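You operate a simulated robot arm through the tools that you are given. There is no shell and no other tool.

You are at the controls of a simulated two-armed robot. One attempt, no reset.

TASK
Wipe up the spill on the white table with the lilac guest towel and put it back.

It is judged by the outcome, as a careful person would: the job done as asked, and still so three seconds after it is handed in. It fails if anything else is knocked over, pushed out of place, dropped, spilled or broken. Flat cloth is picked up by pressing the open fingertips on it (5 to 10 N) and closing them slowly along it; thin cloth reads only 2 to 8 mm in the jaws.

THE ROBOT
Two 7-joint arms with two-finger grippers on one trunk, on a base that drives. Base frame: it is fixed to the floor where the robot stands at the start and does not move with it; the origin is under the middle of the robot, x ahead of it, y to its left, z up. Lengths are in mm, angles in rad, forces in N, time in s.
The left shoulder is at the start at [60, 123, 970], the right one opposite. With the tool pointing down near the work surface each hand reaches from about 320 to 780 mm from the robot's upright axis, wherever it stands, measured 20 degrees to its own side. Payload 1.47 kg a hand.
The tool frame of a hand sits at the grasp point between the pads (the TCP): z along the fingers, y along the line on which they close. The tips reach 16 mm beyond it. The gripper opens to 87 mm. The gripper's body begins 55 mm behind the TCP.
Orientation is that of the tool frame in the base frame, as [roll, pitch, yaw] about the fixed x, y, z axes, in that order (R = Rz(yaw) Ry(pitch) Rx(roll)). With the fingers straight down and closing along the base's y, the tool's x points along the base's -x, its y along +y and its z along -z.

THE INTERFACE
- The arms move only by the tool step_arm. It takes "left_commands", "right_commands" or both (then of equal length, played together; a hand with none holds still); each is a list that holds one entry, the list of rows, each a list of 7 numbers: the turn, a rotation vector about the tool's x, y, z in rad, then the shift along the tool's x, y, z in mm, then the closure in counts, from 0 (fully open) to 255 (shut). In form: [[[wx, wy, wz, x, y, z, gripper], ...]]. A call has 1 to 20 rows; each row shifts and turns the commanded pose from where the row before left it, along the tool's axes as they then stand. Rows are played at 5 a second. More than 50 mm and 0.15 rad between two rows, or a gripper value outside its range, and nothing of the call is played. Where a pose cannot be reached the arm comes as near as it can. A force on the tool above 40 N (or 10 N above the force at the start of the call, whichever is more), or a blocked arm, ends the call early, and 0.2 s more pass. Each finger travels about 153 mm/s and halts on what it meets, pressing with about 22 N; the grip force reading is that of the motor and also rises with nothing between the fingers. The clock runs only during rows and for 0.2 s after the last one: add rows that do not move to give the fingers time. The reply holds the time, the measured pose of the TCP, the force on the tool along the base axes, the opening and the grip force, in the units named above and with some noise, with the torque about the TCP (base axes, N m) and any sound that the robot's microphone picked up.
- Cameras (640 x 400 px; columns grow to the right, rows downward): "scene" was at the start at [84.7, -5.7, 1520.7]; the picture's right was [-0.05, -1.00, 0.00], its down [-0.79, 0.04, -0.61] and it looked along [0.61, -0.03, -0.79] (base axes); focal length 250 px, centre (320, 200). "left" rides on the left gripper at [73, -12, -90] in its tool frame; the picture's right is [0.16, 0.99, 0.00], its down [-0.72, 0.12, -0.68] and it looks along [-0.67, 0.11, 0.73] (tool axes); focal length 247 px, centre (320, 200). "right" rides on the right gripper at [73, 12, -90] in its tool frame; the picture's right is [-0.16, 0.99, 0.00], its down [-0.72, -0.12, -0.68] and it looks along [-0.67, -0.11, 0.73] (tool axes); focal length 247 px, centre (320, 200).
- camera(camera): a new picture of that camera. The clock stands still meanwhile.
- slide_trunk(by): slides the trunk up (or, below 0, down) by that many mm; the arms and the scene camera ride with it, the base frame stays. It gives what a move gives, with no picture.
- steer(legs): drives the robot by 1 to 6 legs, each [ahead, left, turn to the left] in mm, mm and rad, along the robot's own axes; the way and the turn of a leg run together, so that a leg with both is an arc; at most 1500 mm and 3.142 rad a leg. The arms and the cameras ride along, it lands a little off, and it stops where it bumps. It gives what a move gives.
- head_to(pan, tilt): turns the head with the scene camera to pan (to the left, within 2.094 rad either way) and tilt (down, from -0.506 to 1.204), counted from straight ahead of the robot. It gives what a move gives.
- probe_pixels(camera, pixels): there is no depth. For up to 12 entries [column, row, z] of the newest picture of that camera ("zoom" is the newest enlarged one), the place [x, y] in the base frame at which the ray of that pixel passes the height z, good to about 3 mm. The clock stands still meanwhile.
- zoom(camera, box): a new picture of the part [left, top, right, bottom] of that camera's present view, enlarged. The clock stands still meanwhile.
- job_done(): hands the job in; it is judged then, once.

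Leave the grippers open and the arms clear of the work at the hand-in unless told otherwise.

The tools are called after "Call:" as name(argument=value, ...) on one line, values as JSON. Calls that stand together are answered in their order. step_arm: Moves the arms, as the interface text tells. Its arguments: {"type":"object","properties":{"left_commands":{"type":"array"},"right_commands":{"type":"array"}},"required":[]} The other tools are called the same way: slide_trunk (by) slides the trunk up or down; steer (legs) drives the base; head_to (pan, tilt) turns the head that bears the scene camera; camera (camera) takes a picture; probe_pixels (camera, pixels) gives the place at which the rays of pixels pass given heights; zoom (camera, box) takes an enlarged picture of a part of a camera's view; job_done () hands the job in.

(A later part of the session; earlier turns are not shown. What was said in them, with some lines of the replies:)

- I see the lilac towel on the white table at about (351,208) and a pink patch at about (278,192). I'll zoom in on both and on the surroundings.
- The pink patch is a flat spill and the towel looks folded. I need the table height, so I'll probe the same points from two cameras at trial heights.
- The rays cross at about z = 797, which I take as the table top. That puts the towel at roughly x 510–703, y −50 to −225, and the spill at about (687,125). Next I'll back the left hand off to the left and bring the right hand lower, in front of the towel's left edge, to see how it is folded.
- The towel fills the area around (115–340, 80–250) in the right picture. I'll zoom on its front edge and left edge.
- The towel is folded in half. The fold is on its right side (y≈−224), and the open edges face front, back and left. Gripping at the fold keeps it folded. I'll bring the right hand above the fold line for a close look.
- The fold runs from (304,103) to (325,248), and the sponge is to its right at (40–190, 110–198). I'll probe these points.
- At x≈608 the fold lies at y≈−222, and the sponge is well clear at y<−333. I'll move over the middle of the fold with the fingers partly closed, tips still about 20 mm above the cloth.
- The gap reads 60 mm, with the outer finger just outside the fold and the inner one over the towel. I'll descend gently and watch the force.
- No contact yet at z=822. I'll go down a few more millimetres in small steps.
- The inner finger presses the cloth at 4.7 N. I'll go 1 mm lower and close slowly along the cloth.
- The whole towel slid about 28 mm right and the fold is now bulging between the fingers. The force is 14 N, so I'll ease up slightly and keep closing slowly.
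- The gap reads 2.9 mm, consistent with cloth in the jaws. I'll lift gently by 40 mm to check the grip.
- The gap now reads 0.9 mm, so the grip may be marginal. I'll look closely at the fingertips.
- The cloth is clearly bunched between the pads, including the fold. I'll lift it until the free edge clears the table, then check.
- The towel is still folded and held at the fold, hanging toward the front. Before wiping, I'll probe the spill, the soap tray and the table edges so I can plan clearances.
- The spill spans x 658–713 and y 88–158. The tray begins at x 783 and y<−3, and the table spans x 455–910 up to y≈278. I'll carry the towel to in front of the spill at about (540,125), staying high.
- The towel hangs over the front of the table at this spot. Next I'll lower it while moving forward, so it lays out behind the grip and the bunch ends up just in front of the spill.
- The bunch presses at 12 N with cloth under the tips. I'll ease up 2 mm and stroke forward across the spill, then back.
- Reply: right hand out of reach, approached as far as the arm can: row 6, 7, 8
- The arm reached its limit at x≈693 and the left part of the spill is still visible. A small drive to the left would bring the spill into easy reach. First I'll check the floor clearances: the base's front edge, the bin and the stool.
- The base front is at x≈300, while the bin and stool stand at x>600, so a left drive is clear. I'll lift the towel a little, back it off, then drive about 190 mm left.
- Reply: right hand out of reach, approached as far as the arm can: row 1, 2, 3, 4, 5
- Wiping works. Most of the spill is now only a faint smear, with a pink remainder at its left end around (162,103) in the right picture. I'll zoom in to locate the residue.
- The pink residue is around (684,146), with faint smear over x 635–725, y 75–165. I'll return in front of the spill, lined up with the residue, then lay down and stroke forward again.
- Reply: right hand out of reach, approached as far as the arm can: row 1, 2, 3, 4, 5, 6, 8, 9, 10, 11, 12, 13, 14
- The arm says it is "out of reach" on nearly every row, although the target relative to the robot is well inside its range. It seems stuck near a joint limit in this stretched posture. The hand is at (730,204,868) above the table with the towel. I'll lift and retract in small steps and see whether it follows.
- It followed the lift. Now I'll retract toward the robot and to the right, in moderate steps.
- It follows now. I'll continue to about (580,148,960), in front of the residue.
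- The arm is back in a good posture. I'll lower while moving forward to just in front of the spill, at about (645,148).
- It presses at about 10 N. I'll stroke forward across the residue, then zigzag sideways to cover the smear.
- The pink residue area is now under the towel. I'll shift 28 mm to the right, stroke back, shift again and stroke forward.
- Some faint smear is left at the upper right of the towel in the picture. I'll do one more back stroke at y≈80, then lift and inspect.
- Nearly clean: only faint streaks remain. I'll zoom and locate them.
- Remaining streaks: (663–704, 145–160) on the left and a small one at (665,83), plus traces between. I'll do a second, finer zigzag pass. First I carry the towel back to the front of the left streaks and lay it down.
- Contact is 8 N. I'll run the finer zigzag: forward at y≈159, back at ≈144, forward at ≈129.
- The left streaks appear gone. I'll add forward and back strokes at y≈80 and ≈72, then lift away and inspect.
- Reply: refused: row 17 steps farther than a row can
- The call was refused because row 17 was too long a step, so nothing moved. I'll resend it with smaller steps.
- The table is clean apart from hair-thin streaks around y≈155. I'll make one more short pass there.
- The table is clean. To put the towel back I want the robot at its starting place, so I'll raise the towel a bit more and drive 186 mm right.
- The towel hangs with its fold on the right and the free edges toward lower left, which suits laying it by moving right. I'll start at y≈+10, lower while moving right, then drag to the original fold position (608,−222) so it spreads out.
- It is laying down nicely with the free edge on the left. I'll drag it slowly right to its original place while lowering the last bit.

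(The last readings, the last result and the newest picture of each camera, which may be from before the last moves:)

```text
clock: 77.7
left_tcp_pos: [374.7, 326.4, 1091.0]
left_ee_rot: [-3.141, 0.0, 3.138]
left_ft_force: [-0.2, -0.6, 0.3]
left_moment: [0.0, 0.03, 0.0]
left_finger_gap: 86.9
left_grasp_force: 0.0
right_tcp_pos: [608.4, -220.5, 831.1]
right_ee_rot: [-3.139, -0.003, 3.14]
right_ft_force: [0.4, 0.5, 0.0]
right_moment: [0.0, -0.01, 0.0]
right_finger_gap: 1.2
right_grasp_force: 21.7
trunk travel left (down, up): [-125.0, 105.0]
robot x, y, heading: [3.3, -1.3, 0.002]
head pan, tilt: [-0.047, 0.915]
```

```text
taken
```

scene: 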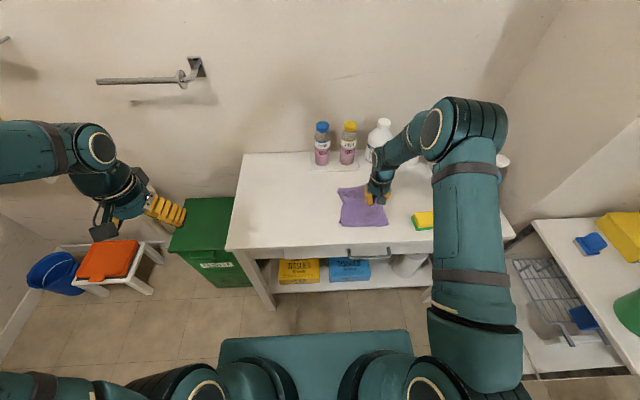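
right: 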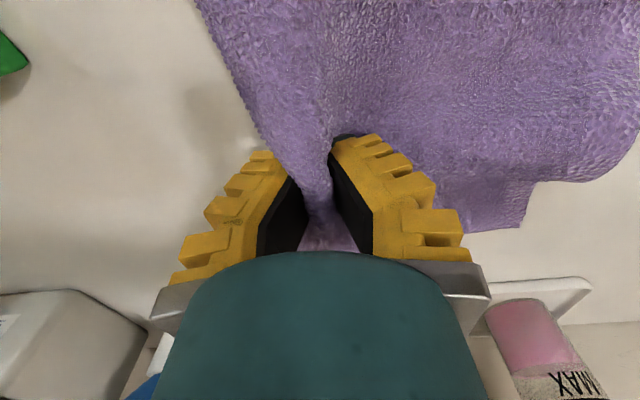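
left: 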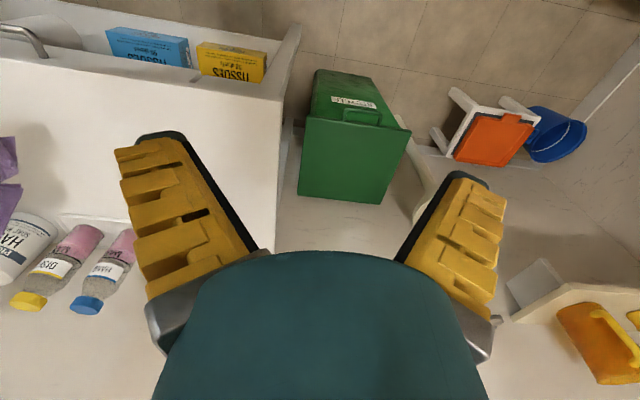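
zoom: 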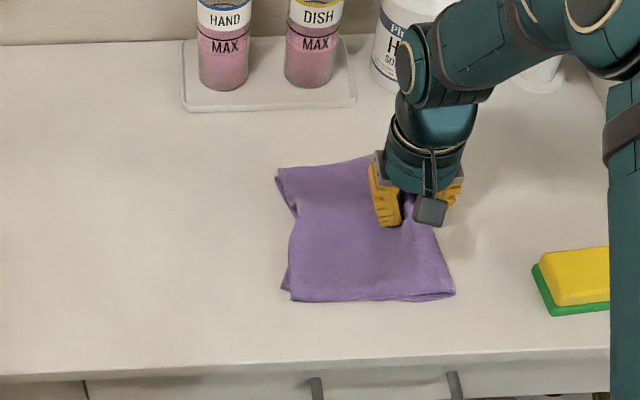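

It is nearly flat, but compared with the original picture it sits about 40 mm too far right, because the grip had gathered the cloth. I'll lift it and lay it again, ending at y≈−181.

Call:
step_arm(right_commands=[[[0, 0, 0, 0, 10, -25, 255], [0, 0, 0, 0, 20, -30, 255], [0, 0, 0, 0, 25, -30, 255], [0, 0, 0, 0, 25, -30, 255], [0, 0, 0, 0, 30, -30, 255], [0, 0, 0, 0, 35, -30, 255], [0, 0, 0, 0, 35, -5, 255], [0, 0, 0, 0, 35, 0, 255], [0, 0, 0, 0, 35, 0, 255], [0, 0, 0, 0, 20, 0, 255], [0, 0, 0, 0, 0, 0, 255], [0, 0, 0, 0, 0, 0, 255], [0, 0, 0, 0, 0, 0, 255]]])

Call:
zoom(camera="scene", box=[240, 130, 400, 240])

Call:
camera(camera="right")

```text
clock: 80.5
left_tcp_pos: [376.3, 326.0, 1091.6]
left_ee_rot: [3.141, 0.001, 3.14]
left_ft_force: [0.2, 0.6, 0.4]
left_moment: [-0.01, 0.0, 0.01]
left_finger_gap: 87.2
left_grasp_force: 0.1
right_tcp_pos: [609.0, 46.1, 1010.5]
right_ee_rot: [-3.14, -0.002, 3.139]
right_ft_force: [-0.5, -0.2, 0.0]
right_moment: [0.01, 0.02, -0.02]
right_finger_gap: 0.8
right_grasp_force: 21.8
trunk travel left (down, up): [-125.0, 105.0]
robot x, y, heading: [-1.9, 1.7, -0.008]
head pan, tilt: [-0.047, 0.915]
```

```text
3.64 times, centred on (320, 185) of scene
```

zoom: 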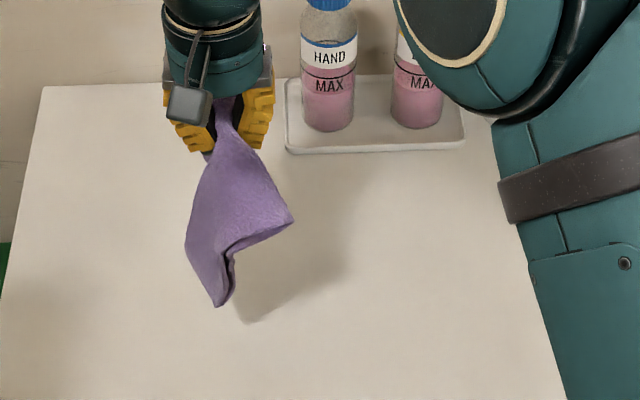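

```text
taken
```

right: 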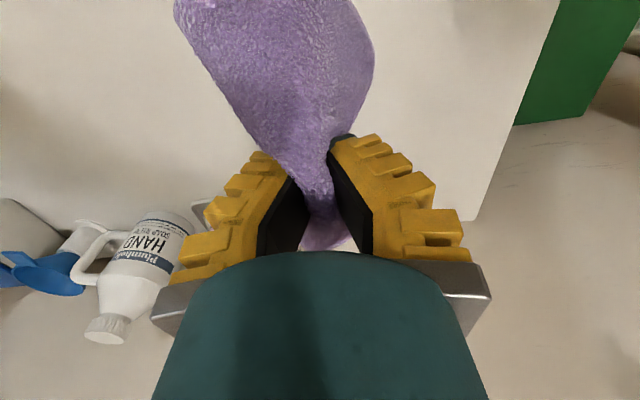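

I'll lay it down again the same way: lower while moving right, then drag to y≈−181.

Call:
step_arm(right_commands=[[[0, 0, 0, 0, -6, 14, 255], [0, 0, 0, 0, -10, 18, 255], [0, 0, 0, 0, -12, 18, 255], [0, 0, 0, 0, -13, 18, 255], [0, 0, 0, 0, -14, 18, 255], [0, 0, 0, 0, -14, 18, 255], [0, 0, 0, 0, -14, 18, 255], [0, 0, 0, 0, -14, 18, 255], [0, 0, 0, 0, -14, 18, 255], [0, 0, 0, 0, -12, 14, 255], [0, 0, 0, 0, -12, 6, 255], [0, 0, 0, 0, -12, 2, 255], [0, 0, 0, 0, -12, 0, 255], [0, 0, 0, 0, -12, 0, 255], [0, 0, 0, 0, -12, 0, 255], [0, 0, 0, 0, -12, 0, 255], [0, 0, 0, 0, -12, 0, 255], [0, 0, 0, 0, -12, 0, 255], [0, 0, 0, 0, -10, 0, 255], [0, 0, 0, 0, 0, 0, 255]]])

Call:
camera(camera="right")

Call:
zoom(camera="scene", box=[260, 140, 440, 255])

```text
clock: 84.7
left_tcp_pos: [373.9, 327.1, 1091.9]
left_ee_rot: [-3.14, -0.001, 3.139]
left_ft_force: [0.9, -0.7, -0.4]
left_moment: [0.02, -0.01, -0.01]
left_finger_gap: 87.2
left_grasp_force: 0.2
right_tcp_pos: [607.7, -180.9, 827.5]
right_ee_rot: [-3.139, -0.001, 3.138]
right_ft_force: [-0.7, 0.9, -0.3]
right_moment: [0.02, -0.02, -0.01]
right_finger_gap: 1.0
right_grasp_force: 21.7
trunk travel left (down, up): [-125.0, 105.0]
robot x, y, heading: [2.4, 1.7, -0.005]
head pan, tilt: [-0.047, 0.915]
```

```text
taken
```

right: 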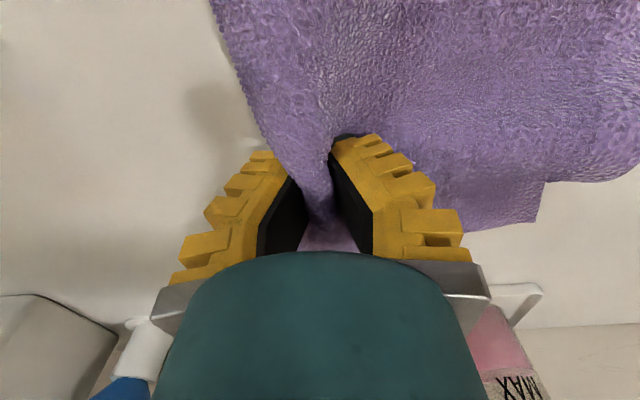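

```text
3.48 times, centred on (350, 198) of scene
```

zoom: 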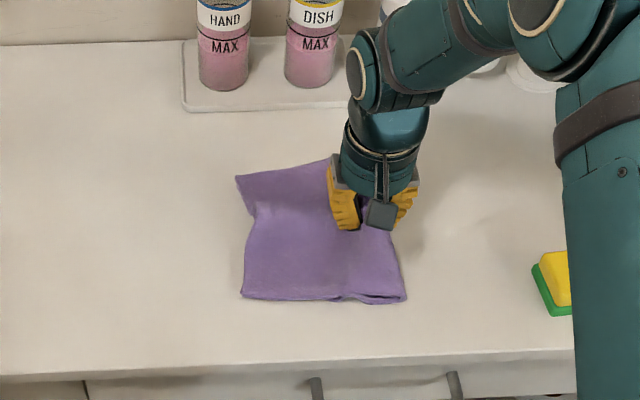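

The left edge now lies at the original position. I'll lower the tips gently to the table and open slowly.

Call:
step_arm(right_commands=[[[0, 0, 0, 0, 0, 3, 255], [0, 0, 0, 0, 0, 3, 255], [0, 0, 0, 0, 0, 0, 240], [0, 0, 0, 0, 0, 0, 225], [0, 0, 0, 0, 0, 0, 205], [0, 0, 0, 0, 0, 0, 185], [0, 0, 0, 0, 0, 0, 170], [0, 0, 0, 0, 0, -3, 165], [0, 0, 0, 0, 0, -8, 165], [0, 0, 0, 0, 0, -20, 165], [0, 0, 0, 0, 0, -30, 165], [0, 0, 0, 0, 0, -35, 165], [0, 0, 0, 10, -20, -35, 120], [0, 0, 0, 20, -35, -10, 80], [0, 0, 0, 20, -40, 0, 0], [0, 0, 0, 20, -40, 0, 0], [0, 0, 0, 20, -30, 0, 0], [0, 0, 0, 0, 0, 0, 0]]])

Call:
camera(camera="right")

Call:
zoom(camera="scene", box=[260, 140, 440, 255])

```text
clock: 88.5
left_tcp_pos: [374.8, 327.4, 1090.0]
left_ee_rot: [-3.141, -0.001, 3.14]
left_ft_force: [0.4, 0.3, -0.3]
left_moment: [-0.02, 0.01, -0.02]
left_finger_gap: 87.4
left_grasp_force: 0.0
right_tcp_pos: [518.9, -345.4, 962.5]
right_ee_rot: [-3.14, -0.001, 3.14]
right_ft_force: [0.1, 0.0, 0.4]
right_moment: [-0.02, -0.04, -0.01]
right_finger_gap: 86.9
right_grasp_force: 0.1
trunk travel left (down, up): [-125.0, 105.0]
robot x, y, heading: [1.8, -0.9, -0.001]
head pan, tilt: [-0.047, 0.915]
```

```text
taken
```

right: 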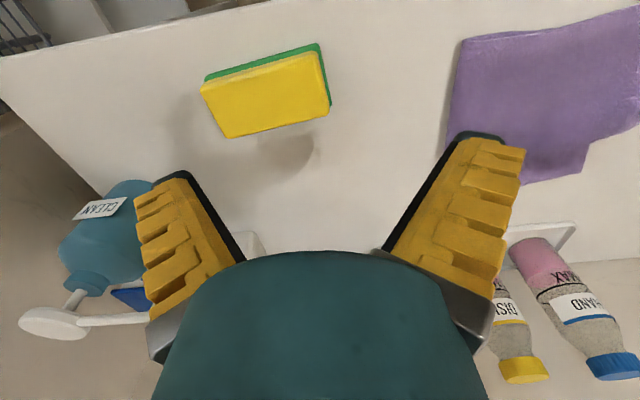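

```text
3.48 times, centred on (350, 198) of scene
```

zoom: 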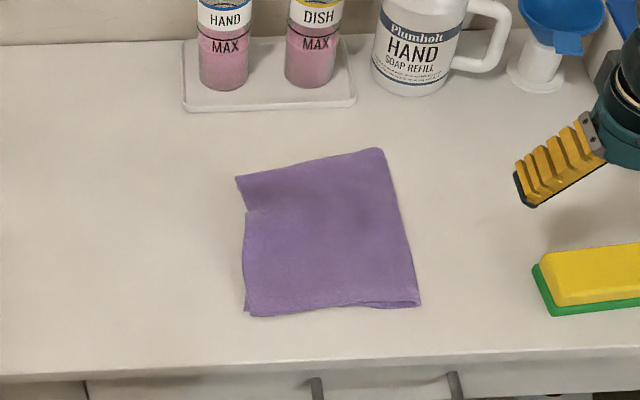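

The towel lies flat and folded, back at its original spot. I'll check it, the former spill area and the whole scene closely.

Call:
zoom(camera="scene", box=[315, 170, 390, 240])

Call:
zoom(camera="scene", box=[240, 160, 330, 220])

Call:
camera(camera="scene")

Call:
camera(camera="left")

```text
5.71 times, centred on (352, 205) of scene
```

zoom: 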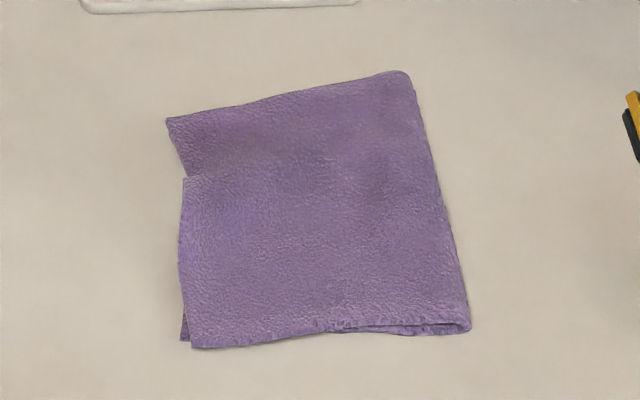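

```text
6.67 times, centred on (285, 190) of scene
```

zoom: 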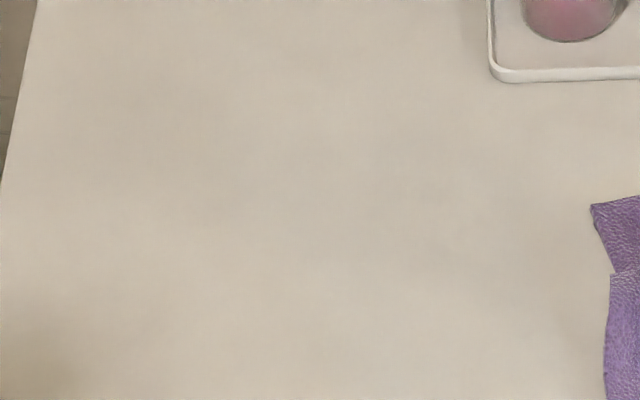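

```text
taken
```

scene: 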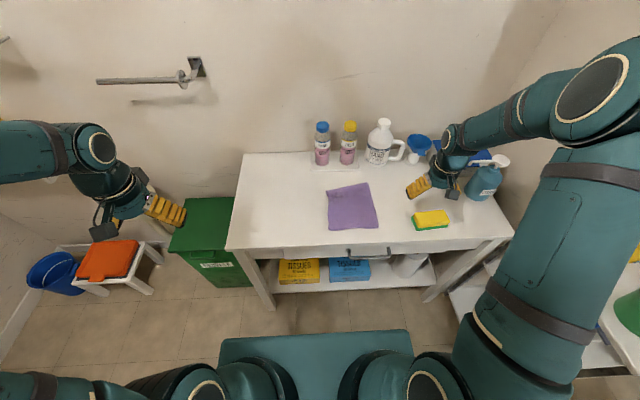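

```text
taken
```

left: 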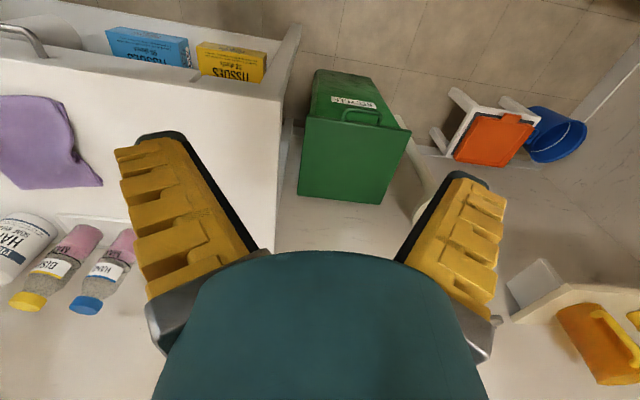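

The table is clean, the towel is back and everything else is untouched. I'll raise and withdraw the right arm so it is clear of the table.

Call:
step_arm(right_commands=[[[0, 0, 0, 5, 0, -25, 0], [0, 0, 0, 10, 0, -30, 0], [0, 0, 0, 20, 5, -30, 0], [0, 0, 0, 30, 10, -30, 0], [0, 0, 0, 30, 10, -10, 0], [0, 0, 0, 30, 10, 0, 0], [0, 0, 0, 0, 0, 0, 0]]])

Call:
camera(camera="scene")

```text
clock: 90.1
left_tcp_pos: [375.4, 327.2, 1091.7]
left_ee_rot: [3.141, 0.0, 3.14]
left_ft_force: [0.3, -0.4, -0.4]
left_moment: [0.02, -0.01, 0.0]
left_finger_gap: 87.0
left_grasp_force: 0.0
right_tcp_pos: [391.6, -309.3, 1089.3]
right_ee_rot: [-3.14, -0.002, 3.139]
right_ft_force: [1.1, 0.2, -0.1]
right_moment: [-0.04, 0.0, 0.01]
right_finger_gap: 86.9
right_grasp_force: 0.0
trunk travel left (down, up): [-125.0, 105.0]
robot x, y, heading: [2.7, -2.5, -0.001]
head pan, tilt: [-0.047, 0.915]
```

```text
taken
```

scene: 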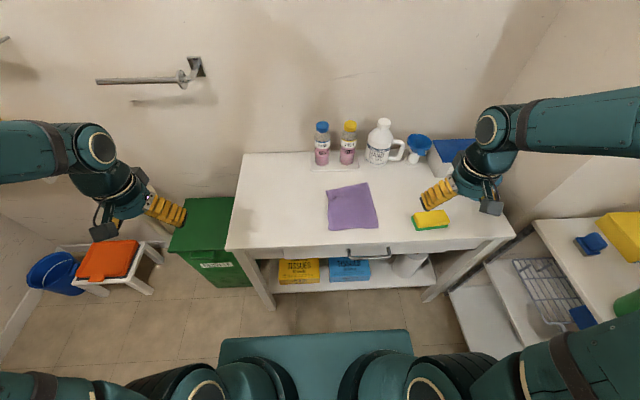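

The spill is gone, the towel lies flat at its original place, both grippers are open and clear, and nothing else has moved. I'm handing the job in.

Call:
job_done()

```text
The job is handed in.
```

I wiped up the spill with the lilac towel and put the towel back on the white table, and the job is handed in.

- **Spill:** In the last close-up before hand-in, no pink or streaks were left where it had been. It took three passes.
- **Towel:** It is still folded in half and lies flat, back in its original spot to within a couple of centimetres. The back-left corner is a little less neat than before; the two layers don't line up exactly there.
- **Everything else:** In the last scene picture nothing else on or around the table had moved or tipped. Both grippers are open and clear of the work.

I had to drive the robot about 190 mm to the left to reach the spill, then drove it back to where it started.
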